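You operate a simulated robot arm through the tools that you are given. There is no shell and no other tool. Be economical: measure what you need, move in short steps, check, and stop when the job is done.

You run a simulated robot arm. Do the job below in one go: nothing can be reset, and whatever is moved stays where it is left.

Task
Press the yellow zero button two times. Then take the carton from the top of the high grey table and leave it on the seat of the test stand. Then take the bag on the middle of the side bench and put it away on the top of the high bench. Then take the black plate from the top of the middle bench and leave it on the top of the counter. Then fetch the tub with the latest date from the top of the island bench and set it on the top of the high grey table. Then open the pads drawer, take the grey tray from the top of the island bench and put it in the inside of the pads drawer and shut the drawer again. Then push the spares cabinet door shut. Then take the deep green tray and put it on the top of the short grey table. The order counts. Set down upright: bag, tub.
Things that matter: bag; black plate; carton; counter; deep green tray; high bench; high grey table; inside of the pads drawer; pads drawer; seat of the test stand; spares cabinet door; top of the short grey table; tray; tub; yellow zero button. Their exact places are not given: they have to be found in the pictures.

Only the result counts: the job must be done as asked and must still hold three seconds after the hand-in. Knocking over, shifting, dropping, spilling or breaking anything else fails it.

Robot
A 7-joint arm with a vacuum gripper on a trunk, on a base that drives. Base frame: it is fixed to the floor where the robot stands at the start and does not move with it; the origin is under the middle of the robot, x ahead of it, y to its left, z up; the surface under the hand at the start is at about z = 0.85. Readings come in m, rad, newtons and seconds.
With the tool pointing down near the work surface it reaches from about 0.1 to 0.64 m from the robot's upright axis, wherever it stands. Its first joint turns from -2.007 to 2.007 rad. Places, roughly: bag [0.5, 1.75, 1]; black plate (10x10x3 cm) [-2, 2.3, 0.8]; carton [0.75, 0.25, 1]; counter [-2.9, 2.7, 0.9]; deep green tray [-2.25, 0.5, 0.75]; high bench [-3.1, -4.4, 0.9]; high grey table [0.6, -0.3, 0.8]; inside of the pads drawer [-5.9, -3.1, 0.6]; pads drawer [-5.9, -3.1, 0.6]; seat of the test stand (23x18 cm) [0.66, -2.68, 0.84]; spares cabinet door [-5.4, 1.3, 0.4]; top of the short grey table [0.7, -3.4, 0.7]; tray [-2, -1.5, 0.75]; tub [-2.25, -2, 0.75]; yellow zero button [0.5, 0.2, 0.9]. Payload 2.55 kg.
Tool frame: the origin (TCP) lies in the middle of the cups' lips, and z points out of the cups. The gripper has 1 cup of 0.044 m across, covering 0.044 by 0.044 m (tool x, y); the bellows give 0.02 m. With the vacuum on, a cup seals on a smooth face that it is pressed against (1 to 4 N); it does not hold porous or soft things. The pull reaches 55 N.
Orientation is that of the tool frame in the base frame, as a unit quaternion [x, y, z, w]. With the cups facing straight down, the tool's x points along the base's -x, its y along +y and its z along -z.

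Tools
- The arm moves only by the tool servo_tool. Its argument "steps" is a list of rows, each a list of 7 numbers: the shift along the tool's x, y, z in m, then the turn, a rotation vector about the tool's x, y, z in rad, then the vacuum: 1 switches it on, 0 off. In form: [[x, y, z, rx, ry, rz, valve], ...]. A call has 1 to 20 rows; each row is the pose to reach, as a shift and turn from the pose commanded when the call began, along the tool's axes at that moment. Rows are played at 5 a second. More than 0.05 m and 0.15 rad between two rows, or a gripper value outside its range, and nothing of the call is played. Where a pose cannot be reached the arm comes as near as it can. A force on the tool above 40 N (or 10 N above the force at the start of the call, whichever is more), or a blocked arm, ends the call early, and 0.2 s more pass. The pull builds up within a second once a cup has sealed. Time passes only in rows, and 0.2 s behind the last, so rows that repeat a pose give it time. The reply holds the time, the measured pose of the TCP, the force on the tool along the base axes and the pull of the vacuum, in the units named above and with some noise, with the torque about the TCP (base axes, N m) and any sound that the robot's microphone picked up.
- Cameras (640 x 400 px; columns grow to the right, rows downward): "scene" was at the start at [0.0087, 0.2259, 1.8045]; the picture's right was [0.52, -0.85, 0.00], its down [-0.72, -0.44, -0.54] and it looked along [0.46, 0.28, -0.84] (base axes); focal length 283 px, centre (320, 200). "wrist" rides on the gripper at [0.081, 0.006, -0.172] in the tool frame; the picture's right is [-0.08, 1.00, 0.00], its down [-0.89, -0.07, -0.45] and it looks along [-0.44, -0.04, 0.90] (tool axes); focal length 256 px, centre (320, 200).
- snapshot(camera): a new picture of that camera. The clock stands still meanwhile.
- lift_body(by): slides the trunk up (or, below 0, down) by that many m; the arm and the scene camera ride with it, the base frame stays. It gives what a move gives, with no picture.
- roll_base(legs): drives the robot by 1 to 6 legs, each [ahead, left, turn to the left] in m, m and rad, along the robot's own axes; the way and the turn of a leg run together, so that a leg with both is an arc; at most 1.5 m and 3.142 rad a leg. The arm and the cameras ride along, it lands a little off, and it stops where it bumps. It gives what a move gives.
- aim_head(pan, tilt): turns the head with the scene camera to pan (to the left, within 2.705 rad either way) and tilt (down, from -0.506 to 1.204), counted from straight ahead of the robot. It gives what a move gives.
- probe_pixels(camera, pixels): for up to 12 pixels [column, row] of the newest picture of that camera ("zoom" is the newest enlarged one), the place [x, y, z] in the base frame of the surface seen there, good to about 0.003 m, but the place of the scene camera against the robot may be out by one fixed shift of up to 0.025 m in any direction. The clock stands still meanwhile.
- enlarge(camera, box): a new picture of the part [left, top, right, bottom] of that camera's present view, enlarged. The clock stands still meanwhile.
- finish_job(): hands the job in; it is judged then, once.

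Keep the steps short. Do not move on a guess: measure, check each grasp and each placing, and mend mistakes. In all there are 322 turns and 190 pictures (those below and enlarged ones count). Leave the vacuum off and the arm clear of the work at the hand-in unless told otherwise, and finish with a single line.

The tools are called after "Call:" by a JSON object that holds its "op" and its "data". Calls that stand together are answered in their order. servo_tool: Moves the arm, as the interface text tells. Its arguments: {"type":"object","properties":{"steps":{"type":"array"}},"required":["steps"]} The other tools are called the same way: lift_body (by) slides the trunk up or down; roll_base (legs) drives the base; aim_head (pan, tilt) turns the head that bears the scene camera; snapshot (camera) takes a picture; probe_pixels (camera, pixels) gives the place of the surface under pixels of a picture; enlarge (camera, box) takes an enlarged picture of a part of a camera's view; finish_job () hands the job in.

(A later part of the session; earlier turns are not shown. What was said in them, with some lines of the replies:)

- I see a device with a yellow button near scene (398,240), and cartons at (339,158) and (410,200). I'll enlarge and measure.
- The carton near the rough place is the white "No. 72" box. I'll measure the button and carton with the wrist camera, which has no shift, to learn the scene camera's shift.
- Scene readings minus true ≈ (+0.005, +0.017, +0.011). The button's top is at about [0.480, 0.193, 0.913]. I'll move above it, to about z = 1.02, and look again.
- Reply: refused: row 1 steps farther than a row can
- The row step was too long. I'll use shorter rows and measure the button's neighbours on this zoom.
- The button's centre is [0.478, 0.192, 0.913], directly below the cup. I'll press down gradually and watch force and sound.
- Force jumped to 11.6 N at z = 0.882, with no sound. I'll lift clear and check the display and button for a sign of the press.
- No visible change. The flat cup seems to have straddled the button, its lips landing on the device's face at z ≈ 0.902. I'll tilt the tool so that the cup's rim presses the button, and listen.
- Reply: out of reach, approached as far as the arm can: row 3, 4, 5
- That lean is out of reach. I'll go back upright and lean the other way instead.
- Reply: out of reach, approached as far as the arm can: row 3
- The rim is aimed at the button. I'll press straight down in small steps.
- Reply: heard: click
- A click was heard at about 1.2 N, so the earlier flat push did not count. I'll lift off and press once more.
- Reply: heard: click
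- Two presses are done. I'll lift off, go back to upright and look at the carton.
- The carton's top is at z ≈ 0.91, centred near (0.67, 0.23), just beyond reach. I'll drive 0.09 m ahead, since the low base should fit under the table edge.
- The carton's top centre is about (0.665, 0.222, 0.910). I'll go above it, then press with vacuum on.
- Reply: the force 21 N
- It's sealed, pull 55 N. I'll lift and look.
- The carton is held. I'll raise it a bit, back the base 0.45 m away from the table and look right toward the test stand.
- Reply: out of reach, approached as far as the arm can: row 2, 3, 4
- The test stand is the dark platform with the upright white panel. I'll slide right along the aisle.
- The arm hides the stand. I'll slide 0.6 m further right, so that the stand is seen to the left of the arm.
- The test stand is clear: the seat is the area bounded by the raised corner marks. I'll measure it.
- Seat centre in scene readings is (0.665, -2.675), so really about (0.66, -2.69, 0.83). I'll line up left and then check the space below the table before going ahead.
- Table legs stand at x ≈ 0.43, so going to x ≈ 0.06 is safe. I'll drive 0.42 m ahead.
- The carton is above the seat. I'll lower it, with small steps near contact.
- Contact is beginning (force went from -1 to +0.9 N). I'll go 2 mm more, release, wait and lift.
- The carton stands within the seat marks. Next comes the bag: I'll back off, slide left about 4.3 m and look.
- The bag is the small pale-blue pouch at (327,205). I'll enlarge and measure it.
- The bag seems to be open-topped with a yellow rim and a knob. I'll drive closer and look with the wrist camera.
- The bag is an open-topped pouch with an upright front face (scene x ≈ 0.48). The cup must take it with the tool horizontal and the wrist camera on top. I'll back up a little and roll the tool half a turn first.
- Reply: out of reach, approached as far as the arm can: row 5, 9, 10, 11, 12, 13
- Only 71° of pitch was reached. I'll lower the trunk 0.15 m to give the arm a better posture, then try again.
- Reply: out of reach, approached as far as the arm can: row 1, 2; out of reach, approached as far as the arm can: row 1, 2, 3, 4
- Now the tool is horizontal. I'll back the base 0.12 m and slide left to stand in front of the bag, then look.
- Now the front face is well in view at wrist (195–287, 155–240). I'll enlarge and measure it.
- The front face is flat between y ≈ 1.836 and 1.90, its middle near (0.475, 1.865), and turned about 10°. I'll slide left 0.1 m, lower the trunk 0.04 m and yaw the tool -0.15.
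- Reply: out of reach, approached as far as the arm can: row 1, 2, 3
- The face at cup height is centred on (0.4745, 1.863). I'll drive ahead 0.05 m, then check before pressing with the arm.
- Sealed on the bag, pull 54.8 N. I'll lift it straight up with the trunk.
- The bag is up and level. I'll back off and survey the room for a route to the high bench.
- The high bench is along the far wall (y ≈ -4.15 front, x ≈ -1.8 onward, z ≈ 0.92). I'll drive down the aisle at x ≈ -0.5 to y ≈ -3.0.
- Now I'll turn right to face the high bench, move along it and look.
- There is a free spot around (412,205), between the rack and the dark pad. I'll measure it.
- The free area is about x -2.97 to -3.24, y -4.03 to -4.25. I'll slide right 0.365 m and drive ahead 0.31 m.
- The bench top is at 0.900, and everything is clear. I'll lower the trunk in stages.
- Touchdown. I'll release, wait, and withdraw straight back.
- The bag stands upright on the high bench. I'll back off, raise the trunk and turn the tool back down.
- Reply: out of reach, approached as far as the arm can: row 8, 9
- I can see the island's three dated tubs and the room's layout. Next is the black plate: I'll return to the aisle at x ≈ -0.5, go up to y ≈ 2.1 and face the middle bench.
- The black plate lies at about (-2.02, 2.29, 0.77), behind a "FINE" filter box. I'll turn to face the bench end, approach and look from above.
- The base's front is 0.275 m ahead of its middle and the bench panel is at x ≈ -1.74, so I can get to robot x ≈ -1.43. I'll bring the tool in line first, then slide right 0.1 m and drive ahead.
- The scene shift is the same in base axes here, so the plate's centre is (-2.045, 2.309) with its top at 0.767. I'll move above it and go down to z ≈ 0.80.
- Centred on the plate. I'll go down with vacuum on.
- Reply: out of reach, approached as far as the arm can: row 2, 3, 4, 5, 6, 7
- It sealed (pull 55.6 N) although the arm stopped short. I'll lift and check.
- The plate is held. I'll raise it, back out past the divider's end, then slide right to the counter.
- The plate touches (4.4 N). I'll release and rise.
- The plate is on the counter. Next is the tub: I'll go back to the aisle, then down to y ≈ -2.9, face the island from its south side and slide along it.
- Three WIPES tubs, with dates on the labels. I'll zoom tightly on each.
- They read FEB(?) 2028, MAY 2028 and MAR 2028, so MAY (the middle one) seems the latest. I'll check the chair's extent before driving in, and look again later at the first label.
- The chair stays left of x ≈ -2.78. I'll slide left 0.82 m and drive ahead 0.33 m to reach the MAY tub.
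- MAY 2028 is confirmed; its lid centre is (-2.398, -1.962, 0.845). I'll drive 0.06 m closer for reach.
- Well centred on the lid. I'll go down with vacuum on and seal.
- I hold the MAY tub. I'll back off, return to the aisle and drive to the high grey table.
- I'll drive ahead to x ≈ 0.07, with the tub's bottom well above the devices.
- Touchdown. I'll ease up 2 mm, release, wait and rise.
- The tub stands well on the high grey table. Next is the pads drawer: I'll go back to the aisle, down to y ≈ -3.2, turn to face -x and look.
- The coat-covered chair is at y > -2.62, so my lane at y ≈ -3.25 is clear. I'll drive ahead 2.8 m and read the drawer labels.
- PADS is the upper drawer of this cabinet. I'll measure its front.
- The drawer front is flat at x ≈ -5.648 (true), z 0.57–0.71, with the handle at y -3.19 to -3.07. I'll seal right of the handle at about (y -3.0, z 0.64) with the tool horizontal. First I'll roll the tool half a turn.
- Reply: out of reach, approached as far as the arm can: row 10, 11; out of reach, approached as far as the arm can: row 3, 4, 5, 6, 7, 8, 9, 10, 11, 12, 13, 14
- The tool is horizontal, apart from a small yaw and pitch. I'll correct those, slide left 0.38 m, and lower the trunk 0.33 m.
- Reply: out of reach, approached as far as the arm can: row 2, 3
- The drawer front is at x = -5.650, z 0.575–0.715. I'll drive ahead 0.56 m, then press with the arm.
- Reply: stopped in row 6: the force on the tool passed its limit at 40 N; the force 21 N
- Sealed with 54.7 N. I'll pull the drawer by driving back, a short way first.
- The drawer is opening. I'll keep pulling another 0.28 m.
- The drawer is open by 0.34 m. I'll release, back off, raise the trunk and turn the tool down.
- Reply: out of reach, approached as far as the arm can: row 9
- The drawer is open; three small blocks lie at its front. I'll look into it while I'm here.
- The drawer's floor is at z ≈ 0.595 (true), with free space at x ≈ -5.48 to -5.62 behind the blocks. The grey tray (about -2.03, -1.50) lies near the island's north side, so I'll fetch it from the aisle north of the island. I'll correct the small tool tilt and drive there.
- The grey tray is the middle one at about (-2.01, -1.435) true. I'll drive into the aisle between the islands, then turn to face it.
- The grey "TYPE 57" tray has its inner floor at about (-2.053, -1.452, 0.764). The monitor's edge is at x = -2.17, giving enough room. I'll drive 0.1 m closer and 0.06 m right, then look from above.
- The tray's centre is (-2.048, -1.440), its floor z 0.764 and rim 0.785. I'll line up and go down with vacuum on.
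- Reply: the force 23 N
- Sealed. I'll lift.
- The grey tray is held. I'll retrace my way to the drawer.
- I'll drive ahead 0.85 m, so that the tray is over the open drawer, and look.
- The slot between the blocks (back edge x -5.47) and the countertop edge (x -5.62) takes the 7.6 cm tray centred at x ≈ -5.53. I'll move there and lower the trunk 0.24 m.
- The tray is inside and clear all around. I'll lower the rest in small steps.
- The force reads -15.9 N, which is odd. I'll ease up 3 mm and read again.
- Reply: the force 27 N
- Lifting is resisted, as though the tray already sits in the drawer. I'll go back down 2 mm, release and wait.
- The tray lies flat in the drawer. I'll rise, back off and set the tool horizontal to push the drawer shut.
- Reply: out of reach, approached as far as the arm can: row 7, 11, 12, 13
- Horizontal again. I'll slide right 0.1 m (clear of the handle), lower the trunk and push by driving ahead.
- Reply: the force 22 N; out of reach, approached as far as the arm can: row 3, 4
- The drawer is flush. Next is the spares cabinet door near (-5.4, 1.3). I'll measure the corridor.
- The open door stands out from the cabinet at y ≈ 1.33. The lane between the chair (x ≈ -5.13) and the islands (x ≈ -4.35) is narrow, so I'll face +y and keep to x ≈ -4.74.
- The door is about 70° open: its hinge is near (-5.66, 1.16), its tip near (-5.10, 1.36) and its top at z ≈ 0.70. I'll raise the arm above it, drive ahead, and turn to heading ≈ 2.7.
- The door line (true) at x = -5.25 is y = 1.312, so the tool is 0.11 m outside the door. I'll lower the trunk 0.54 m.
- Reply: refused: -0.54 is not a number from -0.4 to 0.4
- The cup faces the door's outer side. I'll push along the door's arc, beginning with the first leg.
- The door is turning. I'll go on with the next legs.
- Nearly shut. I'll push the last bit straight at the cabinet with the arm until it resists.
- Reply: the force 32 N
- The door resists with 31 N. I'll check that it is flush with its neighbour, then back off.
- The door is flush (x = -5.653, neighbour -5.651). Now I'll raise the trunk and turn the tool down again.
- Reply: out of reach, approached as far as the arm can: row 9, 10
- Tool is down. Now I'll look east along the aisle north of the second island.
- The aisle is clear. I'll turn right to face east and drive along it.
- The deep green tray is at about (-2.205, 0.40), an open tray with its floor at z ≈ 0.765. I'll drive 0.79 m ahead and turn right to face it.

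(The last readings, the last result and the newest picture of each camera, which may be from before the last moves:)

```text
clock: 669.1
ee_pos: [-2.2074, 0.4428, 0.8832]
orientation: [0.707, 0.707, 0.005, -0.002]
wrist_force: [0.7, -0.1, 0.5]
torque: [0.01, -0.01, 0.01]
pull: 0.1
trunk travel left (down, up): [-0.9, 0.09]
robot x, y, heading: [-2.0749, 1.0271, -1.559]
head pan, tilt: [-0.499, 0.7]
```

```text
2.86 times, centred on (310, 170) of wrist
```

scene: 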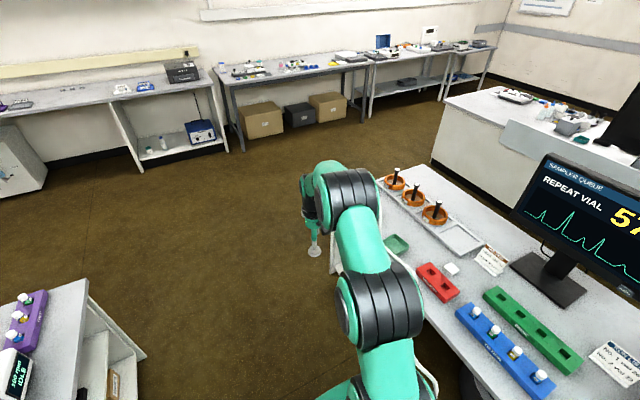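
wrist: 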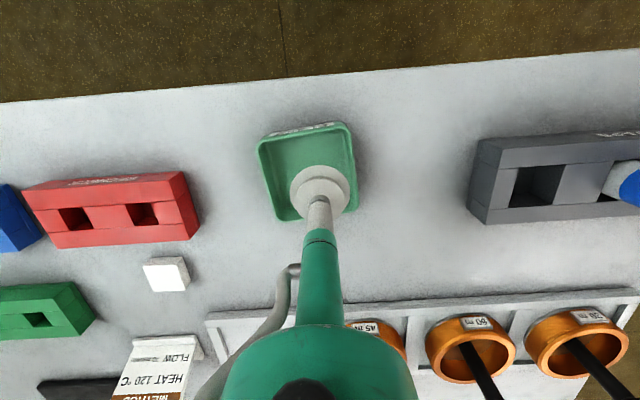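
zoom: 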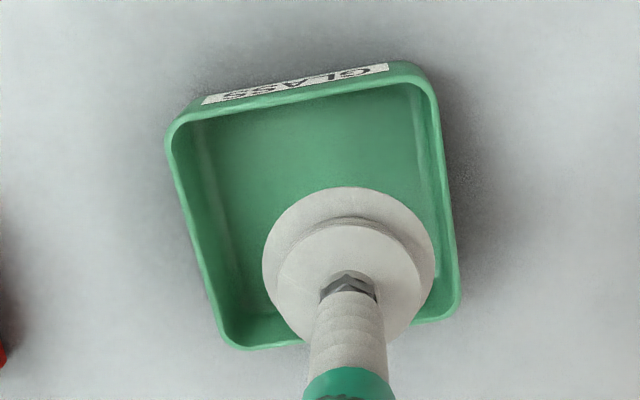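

The tray ("GLASS") is centred at (-2.219, 0.419), floor z 0.765. I'll line up and descend with vacuum on.

Call:
{"op": "servo_tool", "data": {"steps": [[-0.0238, -0.0116, 0.03, 0, 0, 0, 0], [-0.0238, -0.0116, 0.07, 0, 0, 0, 0], [-0.0238, -0.0116, 0.09, 0, 0, 0, 1], [-0.0238, -0.0116, 0.107, 0, 0, 0, 1], [-0.0238, -0.0116, 0.116, 0, 0, 0, 1], [-0.0238, -0.0116, 0.121, 0, 0, 0, 1], [-0.0238, -0.0116, 0.123, 0, 0, 0, 1], [-0.0238, -0.0116, 0.123, 0, 0, 0, 1], [-0.0238, -0.0116, 0.123, 0, 0, 0, 1]]}}

Call:
{"op": "servo_tool", "data": {"steps": [[0, 0, -0.01, 0, 0, 0, 1], [0, 0, -0.04, 0, 0, 0, 1], [0, 0, -0.08, 0, 0, 0, 1], [0, 0, -0.12, 0, 0, 0, 1], [0, 0, -0.16, 0, 0, 0, 1], [0, 0, -0.2, 0, 0, 0, 1], [0, 0, -0.25, 0, 0, 0, 1], [0, 0, -0.3, 0, 0, 0, 1], [0, 0, -0.32, 0, 0, 0, 1]]}}

Call:
{"op": "snapshot", "data": {"camera": "wrist"}}

```text
clock: 671.3
ee_pos: [-2.2208, 0.4165, 0.7911]
orientation: [0.707, 0.708, -0.008, 0.006]
wrist_force: [0.2, -0.2, 0.7]
torque: [-0.03, -0.01, -0.04]
pull: 0.1
out of reach, approached as far as the arm can: row 3, 4, 5, 6, 7, 8, 9
trunk travel left (down, up): [-0.9, 0.09]
robot x, y, heading: [-2.0744, 1.0348, -1.563]
head pan, tilt: [-0.499, 0.7]
stopped in row 9: the arm was blocked; the commanded pose is now the measured one
```

```text
clock: 673.3
ee_pos: [-2.2147, 0.4362, 1.1016]
orientation: [0.707, 0.707, -0.008, 0.005]
wrist_force: [-0.3, 0.3, 0.3]
torque: [-0.03, -0.01, 0.01]
pull: 0.0
out of reach, approached as far as the arm can: row 8, 9
trunk travel left (down, up): [-0.9, 0.09]
robot x, y, heading: [-2.0757, 1.0313, -1.563]
head pan, tilt: [-0.499, 0.7]
```

```text
47 pictures are left
```

wrist: 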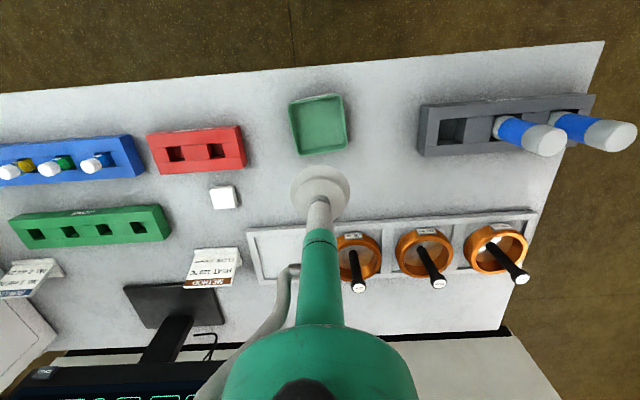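

Too far for that height. I'll drive 0.13 m closer and try again.

Call:
{"op": "roll_base", "data": {"legs": [[0.13, 0, 0]]}}

Call:
{"op": "servo_tool", "data": {"steps": [[0.04, 0, 0.02, 0, 0, 0, 0], [0.08, 0, 0.04, 0, 0, 0, 0], [0.105, 0, 0.08, 0, 0, 0, 0], [0.105, 0, 0.12, 0, 0, 0, 0], [0.105, 0, 0.16, 0, 0, 0, 0], [0.105, 0, 0.2, 0, 0, 0, 0], [0.105, 0, 0.23, 0, 0, 0, 0], [0.105, 0, 0.23, 0, 0, 0, 0]]}}

Call:
{"op": "snapshot", "data": {"camera": "wrist"}}

```text
clock: 674.6
ee_pos: [-2.2141, 0.3042, 1.101]
orientation: [0.706, 0.708, -0.008, 0.004]
wrist_force: [0.5, 0.0, 0.1]
torque: [0.02, -0.03, 0.02]
pull: 0.0
trunk travel left (down, up): [-0.9, 0.09]
robot x, y, heading: [-2.0736, 0.9017, -1.566]
head pan, tilt: [-0.499, 0.7]
```

```text
clock: 676.4
ee_pos: [-2.2151, 0.4063, 0.8688]
orientation: [0.707, 0.707, -0.009, 0.005]
wrist_force: [-1.0, -0.1, -0.6]
torque: [0.0, 0.01, 0.02]
pull: 0.0
trunk travel left (down, up): [-0.9, 0.09]
robot x, y, heading: [-2.0729, 0.9043, -1.561]
head pan, tilt: [-0.499, 0.7]
```

```text
46 pictures are left
```

wrist: 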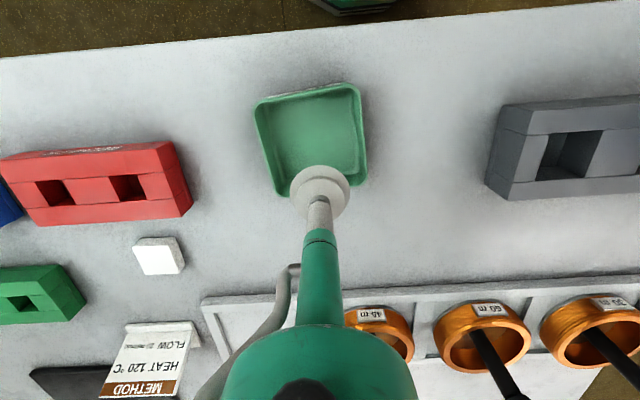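

Call:
{"op": "probe_pixels", "data": {"camera": "wrist", "pixels": [[308, 130], [256, 105], [358, 88], [365, 180], [280, 192], [300, 150], [330, 150]]}}

```text
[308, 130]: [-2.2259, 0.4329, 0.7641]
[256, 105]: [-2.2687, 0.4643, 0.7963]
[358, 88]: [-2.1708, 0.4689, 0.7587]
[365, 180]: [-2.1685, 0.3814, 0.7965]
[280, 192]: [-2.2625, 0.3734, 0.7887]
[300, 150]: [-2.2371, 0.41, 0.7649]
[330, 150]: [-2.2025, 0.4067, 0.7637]
```

Call:
{"op": "servo_tool", "data": {"steps": [[0.013, -0.004, 0.03, 0, 0, 0, 0], [0.013, -0.004, 0.065, 0, 0, 0, 1], [0.013, -0.004, 0.09, 0, 0, 0, 1], [0.013, -0.004, 0.1, 0, 0, 0, 1], [0.013, -0.004, 0.105, 0, 0, 0, 1], [0.013, -0.004, 0.108, 0, 0, 0, 1], [0.013, -0.004, 0.108, 0, 0, 0, 1], [0.013, -0.004, 0.108, 0, 0, 0, 1]]}}

```text
clock: 678.2
ee_pos: [-2.2183, 0.4192, 0.763]
orientation: [0.706, 0.708, -0.01, 0.006]
wrist_force: [4.2, 11.5, 23.6]
torque: [0.28, -0.19, -0.02]
pull: 55.3
trunk travel left (down, up): [-0.9, 0.09]
robot x, y, heading: [-2.073, 0.8991, -1.564]
head pan, tilt: [-0.499, 0.7]
```

Sealed. I'll lift and check.

Call:
{"op": "servo_tool", "data": {"steps": [[0, 0, -0.01, 0, 0, 0, 1], [0, 0, -0.04, 0, 0, 0, 1], [0, 0, -0.08, 0, 0, 0, 1], [0, 0, -0.12, 0, 0, 0, 1], [0, 0, -0.16, 0, 0, 0, 1], [0, 0, -0.2, 0, 0, 0, 1], [0, 0, -0.245, 0, 0, 0, 1], [0, 0, -0.29, 0, 0, 0, 1], [0, 0, -0.32, 0, 0, 0, 1]]}}

Call:
{"op": "snapshot", "data": {"camera": "wrist"}}

```text
clock: 680.2
ee_pos: [-2.2181, 0.4249, 1.0809]
orientation: [0.706, 0.708, -0.007, 0.005]
wrist_force: [0.3, 0.4, -1.3]
torque: [0.0, 0.0, -0.01]
pull: 55.2
trunk travel left (down, up): [-0.9, 0.09]
robot x, y, heading: [-2.0742, 0.9033, -1.568]
head pan, tilt: [-0.499, 0.7]
```

```text
45 pictures are left
```

wrist: 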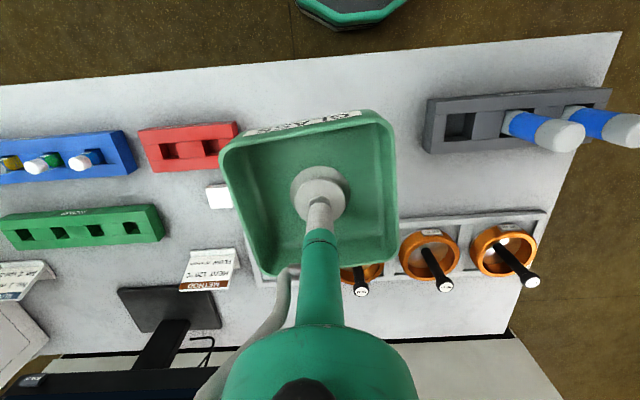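

The deep green tray is held. I'll drive out to the aisle and down to the short grey table.

Call:
{"op": "roll_base", "data": {"legs": [[-0.12, 0, 0], [0, 0.8, 0], [0, 0.8, 0], [1.4, 0, 0], [1.4, 0, 0]]}}

Call:
{"op": "roll_base", "data": {"legs": [[1.4, 0, 0], [0, 0, 1.57]]}}

Call:
{"op": "aim_head", "data": {"pan": 0.1, "tilt": 0.75}}

Call:
{"op": "snapshot", "data": {"camera": "scene"}}

```text
clock: 702.3
ee_pos: [-0.5363, -2.2248, 1.0803]
orientation: [0.696, 0.718, -0.009, 0.005]
wrist_force: [-0.1, 0.3, -1.2]
torque: [0.03, 0.0, 0.0]
pull: 54.9
trunk travel left (down, up): [-0.9, 0.09]
robot x, y, heading: [-0.3989, -1.7427, -1.537]
head pan, tilt: [-0.499, 0.7]
```

```text
clock: 713.1
ee_pos: [0.1219, -3.2825, 1.0811]
orientation: [-0.016, 1.0, -0.002, 0.009]
wrist_force: [-0.2, -0.2, -1.0]
torque: [0.04, 0.01, 0.01]
pull: 55.0
trunk travel left (down, up): [-0.9, 0.09]
robot x, y, heading: [-0.3602, -3.1491, 0.044]
head pan, tilt: [-0.499, 0.7]
```

```text
clock: 714.1
ee_pos: [0.1212, -3.2832, 1.0811]
orientation: [-0.016, 1.0, -0.003, 0.009]
wrist_force: [0.3, -0.5, -2.1]
torque: [-0.01, 0.01, -0.01]
pull: 55.1
trunk travel left (down, up): [-0.9, 0.09]
robot x, y, heading: [-0.3589, -3.1477, 0.041]
head pan, tilt: [0.099, 0.75]
```

```text
44 pictures are left
```

scene: 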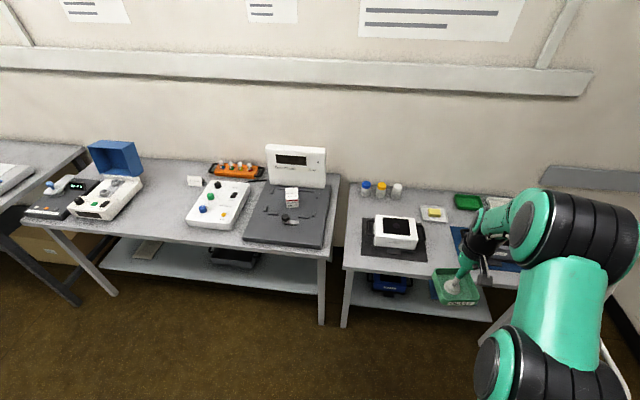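

Call:
{"op": "enlarge", "data": {"camera": "scene", "box": [335, 165, 555, 295]}}

Call:
{"op": "probe_pixels", "data": {"camera": "scene", "pixels": [[350, 264], [345, 245], [371, 222], [425, 230], [427, 260], [410, 200], [397, 198], [422, 212], [433, 220], [447, 208], [453, 228], [440, 255]]}}

```text
2.91 times, centred on (445, 230) of scene
```

zoom: 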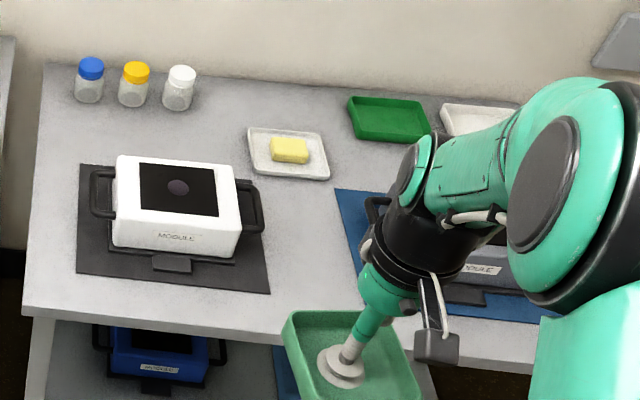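

```text
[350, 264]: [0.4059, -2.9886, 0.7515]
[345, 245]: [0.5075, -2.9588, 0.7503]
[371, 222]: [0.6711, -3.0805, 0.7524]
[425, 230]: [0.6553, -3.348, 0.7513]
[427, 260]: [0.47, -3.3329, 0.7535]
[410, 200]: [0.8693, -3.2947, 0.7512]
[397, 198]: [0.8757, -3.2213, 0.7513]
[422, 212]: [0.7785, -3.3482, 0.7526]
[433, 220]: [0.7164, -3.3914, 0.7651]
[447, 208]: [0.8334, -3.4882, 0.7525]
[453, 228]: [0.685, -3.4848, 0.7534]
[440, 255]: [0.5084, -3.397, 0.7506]
```

Call:
{"op": "probe_pixels", "data": {"camera": "zoom", "pixels": [[330, 200], [342, 200], [345, 230], [358, 235], [350, 260], [262, 205], [265, 285], [272, 290], [240, 310], [300, 250], [255, 175]]}}

```text
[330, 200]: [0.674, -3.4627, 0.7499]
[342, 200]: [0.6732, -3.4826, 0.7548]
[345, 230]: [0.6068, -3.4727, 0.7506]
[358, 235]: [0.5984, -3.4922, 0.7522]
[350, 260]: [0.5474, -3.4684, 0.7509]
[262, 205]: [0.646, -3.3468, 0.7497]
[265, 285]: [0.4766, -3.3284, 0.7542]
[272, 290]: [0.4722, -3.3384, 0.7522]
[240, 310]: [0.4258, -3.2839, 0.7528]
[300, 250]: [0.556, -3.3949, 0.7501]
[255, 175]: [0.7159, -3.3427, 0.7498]
```

The gap between the two mats is y -3.34 to -3.48 (scene), about 0.14 m wide, which suits the tray. I'll line up: straighten, slide right and drive ahead.

Call:
{"op": "roll_base", "data": {"legs": [[0, -0.15, -0.042], [0.41, 0, 0]]}}

Call:
{"op": "snapshot", "data": {"camera": "wrist"}}

Call:
{"op": "snapshot", "data": {"camera": "scene"}}

```text
clock: 717.7
ee_pos: [0.5294, -3.4537, 1.0809]
orientation: [0.007, 1.0, -0.002, 0.009]
wrist_force: [0.8, -0.6, -0.7]
torque: [0.01, -0.02, 0.0]
pull: 54.6
trunk travel left (down, up): [-0.9, 0.09]
robot x, y, heading: [0.0509, -3.3016, -0.01]
head pan, tilt: [0.099, 0.75]
```

```text
42 pictures are left
```

wrist: 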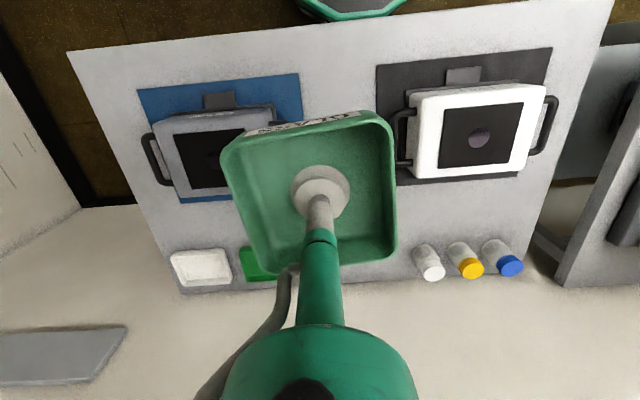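

```text
41 pictures are left
```

scene: 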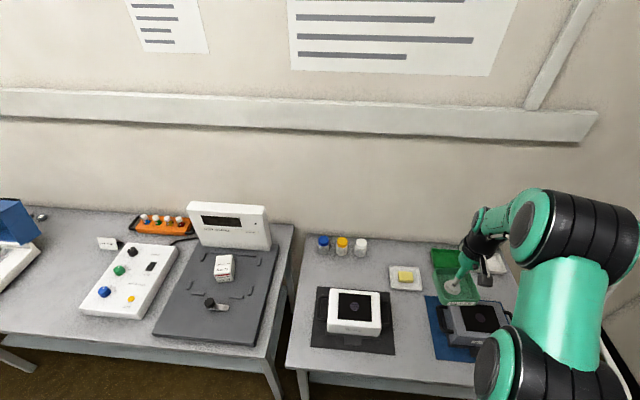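

Call:
{"op": "probe_pixels", "data": {"camera": "wrist", "pixels": [[297, 76], [301, 110], [303, 78], [377, 70], [380, 100], [373, 70], [400, 110], [282, 112], [340, 60], [340, 30], [265, 130], [385, 115]]}}

Call:
{"op": "enlarge", "data": {"camera": "wrist", "box": [200, 90, 420, 290]}}

```text
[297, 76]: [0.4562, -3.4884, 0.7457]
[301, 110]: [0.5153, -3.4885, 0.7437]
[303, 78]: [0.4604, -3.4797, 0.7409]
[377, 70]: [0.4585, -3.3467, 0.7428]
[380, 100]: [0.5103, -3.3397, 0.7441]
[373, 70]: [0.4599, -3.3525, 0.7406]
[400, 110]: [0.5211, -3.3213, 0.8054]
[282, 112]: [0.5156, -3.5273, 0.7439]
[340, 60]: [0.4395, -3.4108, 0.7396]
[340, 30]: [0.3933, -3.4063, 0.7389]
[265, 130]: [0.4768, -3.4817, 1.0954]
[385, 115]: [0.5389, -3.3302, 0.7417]
```

```text
2.00 times, centred on (310, 190) of wrist
```

zoom: 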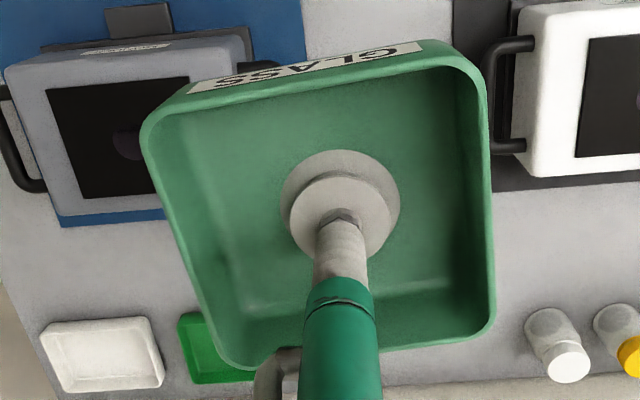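

The gap's true centre is y = -3.416, table z 0.740. I'll turn the tray by 0.1 rad to align with the mats, shift it over the gap and go down partway.

Call:
{"op": "servo_tool", "data": {"steps": [[-0.01, 0.02, 0.0, 0, 0, 0.05, 1], [-0.02, 0.038, 0.02, 0, 0, 0.1, 1], [-0.02, 0.038, 0.06, 0, 0, 0.1, 1], [-0.02, 0.038, 0.1, 0, 0, 0.1, 1], [-0.02, 0.038, 0.14, 0, 0, 0.1, 1], [-0.02, 0.038, 0.18, 0, 0, 0.1, 1], [-0.02, 0.038, 0.22, 0, 0, 0.1, 1], [-0.02, 0.038, 0.26, 0, 0, 0.1, 1], [-0.02, 0.038, 0.26, 0, 0, 0.1, 1]]}}

Call:
{"op": "snapshot", "data": {"camera": "wrist"}}

Call:
{"op": "enlarge", "data": {"camera": "scene", "box": [300, 220, 540, 380]}}

```text
clock: 719.7
ee_pos: [0.5535, -3.4164, 0.823]
orientation: [0.056, 0.998, -0.002, 0.01]
wrist_force: [0.5, -0.1, -0.5]
torque: [-0.02, 0.01, 0.03]
pull: 55.0
trunk travel left (down, up): [-0.9, 0.09]
robot x, y, heading: [0.0548, -3.3001, -0.008]
head pan, tilt: [0.099, 0.75]
```

```text
39 pictures are left
```

wrist: 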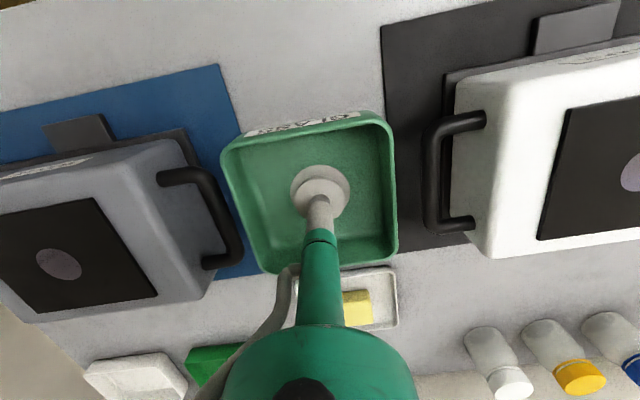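

```text
2.50 times, centred on (420, 300) of scene
```

zoom: 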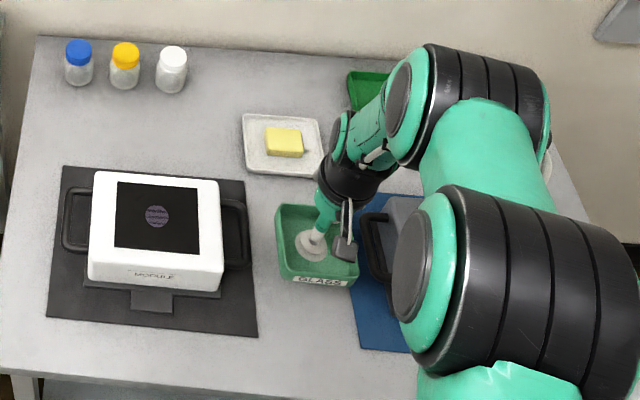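

Call:
{"op": "probe_pixels", "data": {"camera": "wrist", "pixels": [[224, 165], [262, 265], [393, 140], [395, 245], [382, 116], [234, 146], [210, 180], [237, 215], [425, 170], [385, 60], [390, 95]]}}

```text
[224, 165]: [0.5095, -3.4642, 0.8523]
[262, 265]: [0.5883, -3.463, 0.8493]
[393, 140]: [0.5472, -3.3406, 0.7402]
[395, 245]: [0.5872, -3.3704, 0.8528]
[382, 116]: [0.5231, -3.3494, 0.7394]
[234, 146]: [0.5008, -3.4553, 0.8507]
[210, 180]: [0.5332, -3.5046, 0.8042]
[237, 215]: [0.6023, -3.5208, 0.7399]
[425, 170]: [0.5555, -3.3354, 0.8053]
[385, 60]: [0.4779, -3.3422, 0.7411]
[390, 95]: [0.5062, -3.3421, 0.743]
```

The tray spans y -3.464 to -3.369, inside the gap with 2 cm to spare each side. I'll lower it.

Call:
{"op": "servo_tool", "data": {"steps": [[0, 0, 0.03, 0, 0, 0, 1], [0, 0, 0.055, 0, 0, 0, 1], [0, 0, 0.068, 0, 0, 0, 1], [0, 0, 0.072, 0, 0, 0, 1], [0, 0, 0.072, 0, 0, 0, 1]]}}

Call:
{"op": "servo_tool", "data": {"steps": [[0, 0, 0.002, 0, 0, 0, 1], [0, 0, 0.004, 0, 0, 0, 1], [0, 0, 0.004, 0, 0, 0, 1]]}}

```text
clock: 720.9
ee_pos: [0.5517, -3.4161, 0.7471]
orientation: [0.056, 0.998, -0.001, 0.005]
wrist_force: [-2.8, 0.5, -21.1]
torque: [-0.06, -0.37, 0.03]
pull: 54.8
trunk travel left (down, up): [-0.9, 0.09]
robot x, y, heading: [0.0552, -3.2992, -0.004]
head pan, tilt: [0.099, 0.75]
```

```text
clock: 721.7
ee_pos: [0.5552, -3.4169, 0.7457]
orientation: [0.056, 0.998, -0.003, 0.009]
wrist_force: [-8.5, 4.0, -1.8]
torque: [-0.01, 0.13, -0.01]
pull: 54.3
trunk travel left (down, up): [-0.9, 0.09]
robot x, y, heading: [0.0554, -3.302, -0.004]
head pan, tilt: [0.099, 0.75]
```

It has touched down, behaving as in the drawer. I'll release, wait and rise straight up.

Call:
{"op": "servo_tool", "data": {"steps": [[0, 0, 0, 0, 0, 0, 0], [0, 0, 0, 0, 0, 0, 0], [0, 0, 0, 0, 0, 0, 0], [0, 0, 0, 0, 0, 0, 0], [0, 0, 0, 0, 0, 0, 0], [0, 0, 0, 0, 0, 0, 0], [0, 0, -0.005, 0, 0, 0, 0], [0, 0, -0.02, 0, 0, 0, 0], [0, 0, -0.06, 0, 0, 0, 0], [0, 0, -0.1, 0, 0, 0, 0], [0, 0, -0.145, 0, 0, 0, 0], [0, 0, -0.19, 0, 0, 0, 0], [0, 0, -0.235, 0, 0, 0, 0], [0, 0, -0.28, 0, 0, 0, 0], [0, 0, -0.32, 0, 0, 0, 0], [0, 0, -0.32, 0, 0, 0, 0]]}}

Call:
{"op": "snapshot", "data": {"camera": "wrist"}}

Call:
{"op": "enlarge", "data": {"camera": "scene", "box": [300, 220, 540, 380]}}

```text
clock: 725.1
ee_pos: [0.5504, -3.416, 1.0661]
orientation: [0.056, 0.998, -0.001, 0.009]
wrist_force: [0.4, -0.8, -0.9]
torque: [0.01, 0.0, 0.02]
pull: 0.1
trunk travel left (down, up): [-0.9, 0.09]
robot x, y, heading: [0.0497, -3.3005, -0.007]
head pan, tilt: [0.099, 0.75]
```

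```text
37 pictures are left
```

wrist: 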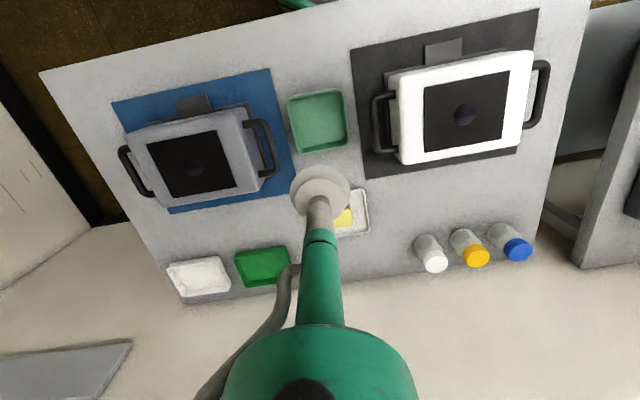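

```text
2.50 times, centred on (420, 300) of scene
```

zoom: 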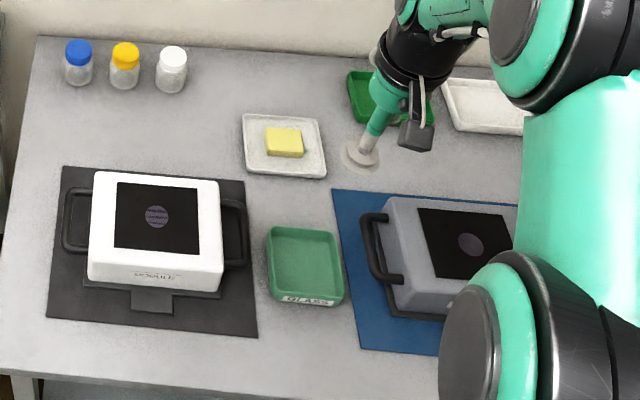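

The tray is in place on the short grey table. I'll back off so the arm is clear and take one last look.

Call:
{"op": "roll_base", "data": {"legs": [[-0.45, 0, 0]]}}

Call:
{"op": "snapshot", "data": {"camera": "scene"}}

```text
clock: 727.8
ee_pos: [0.1017, -3.4116, 1.0658]
orientation: [0.053, 0.999, -0.002, 0.009]
wrist_force: [0.3, 0.1, -0.2]
torque: [-0.01, 0.0, 0.01]
pull: 0.0
trunk travel left (down, up): [-0.9, 0.09]
robot x, y, heading: [-0.3955, -3.3036, -0.001]
head pan, tilt: [0.099, 0.75]
```

```text
35 pictures are left
```

scene: 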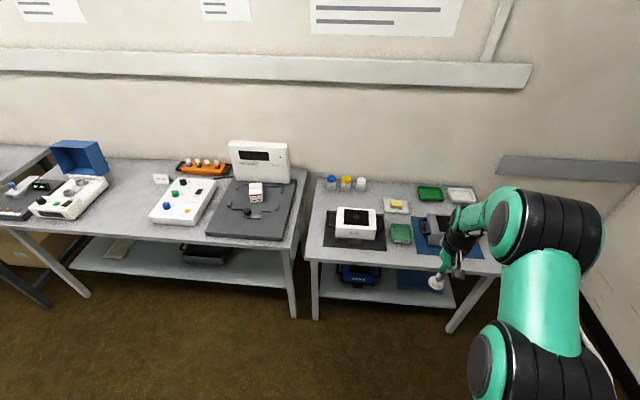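

Everything is in its place, the vacuum is off and the arm is clear. I'll hand in.

Call:
{"op": "finish_job", "data": {}}

```text
The job is handed in.
```

I did all eight steps in order and handed the job in: two clicks were heard from the zero button, and each item was checked where it was set down.
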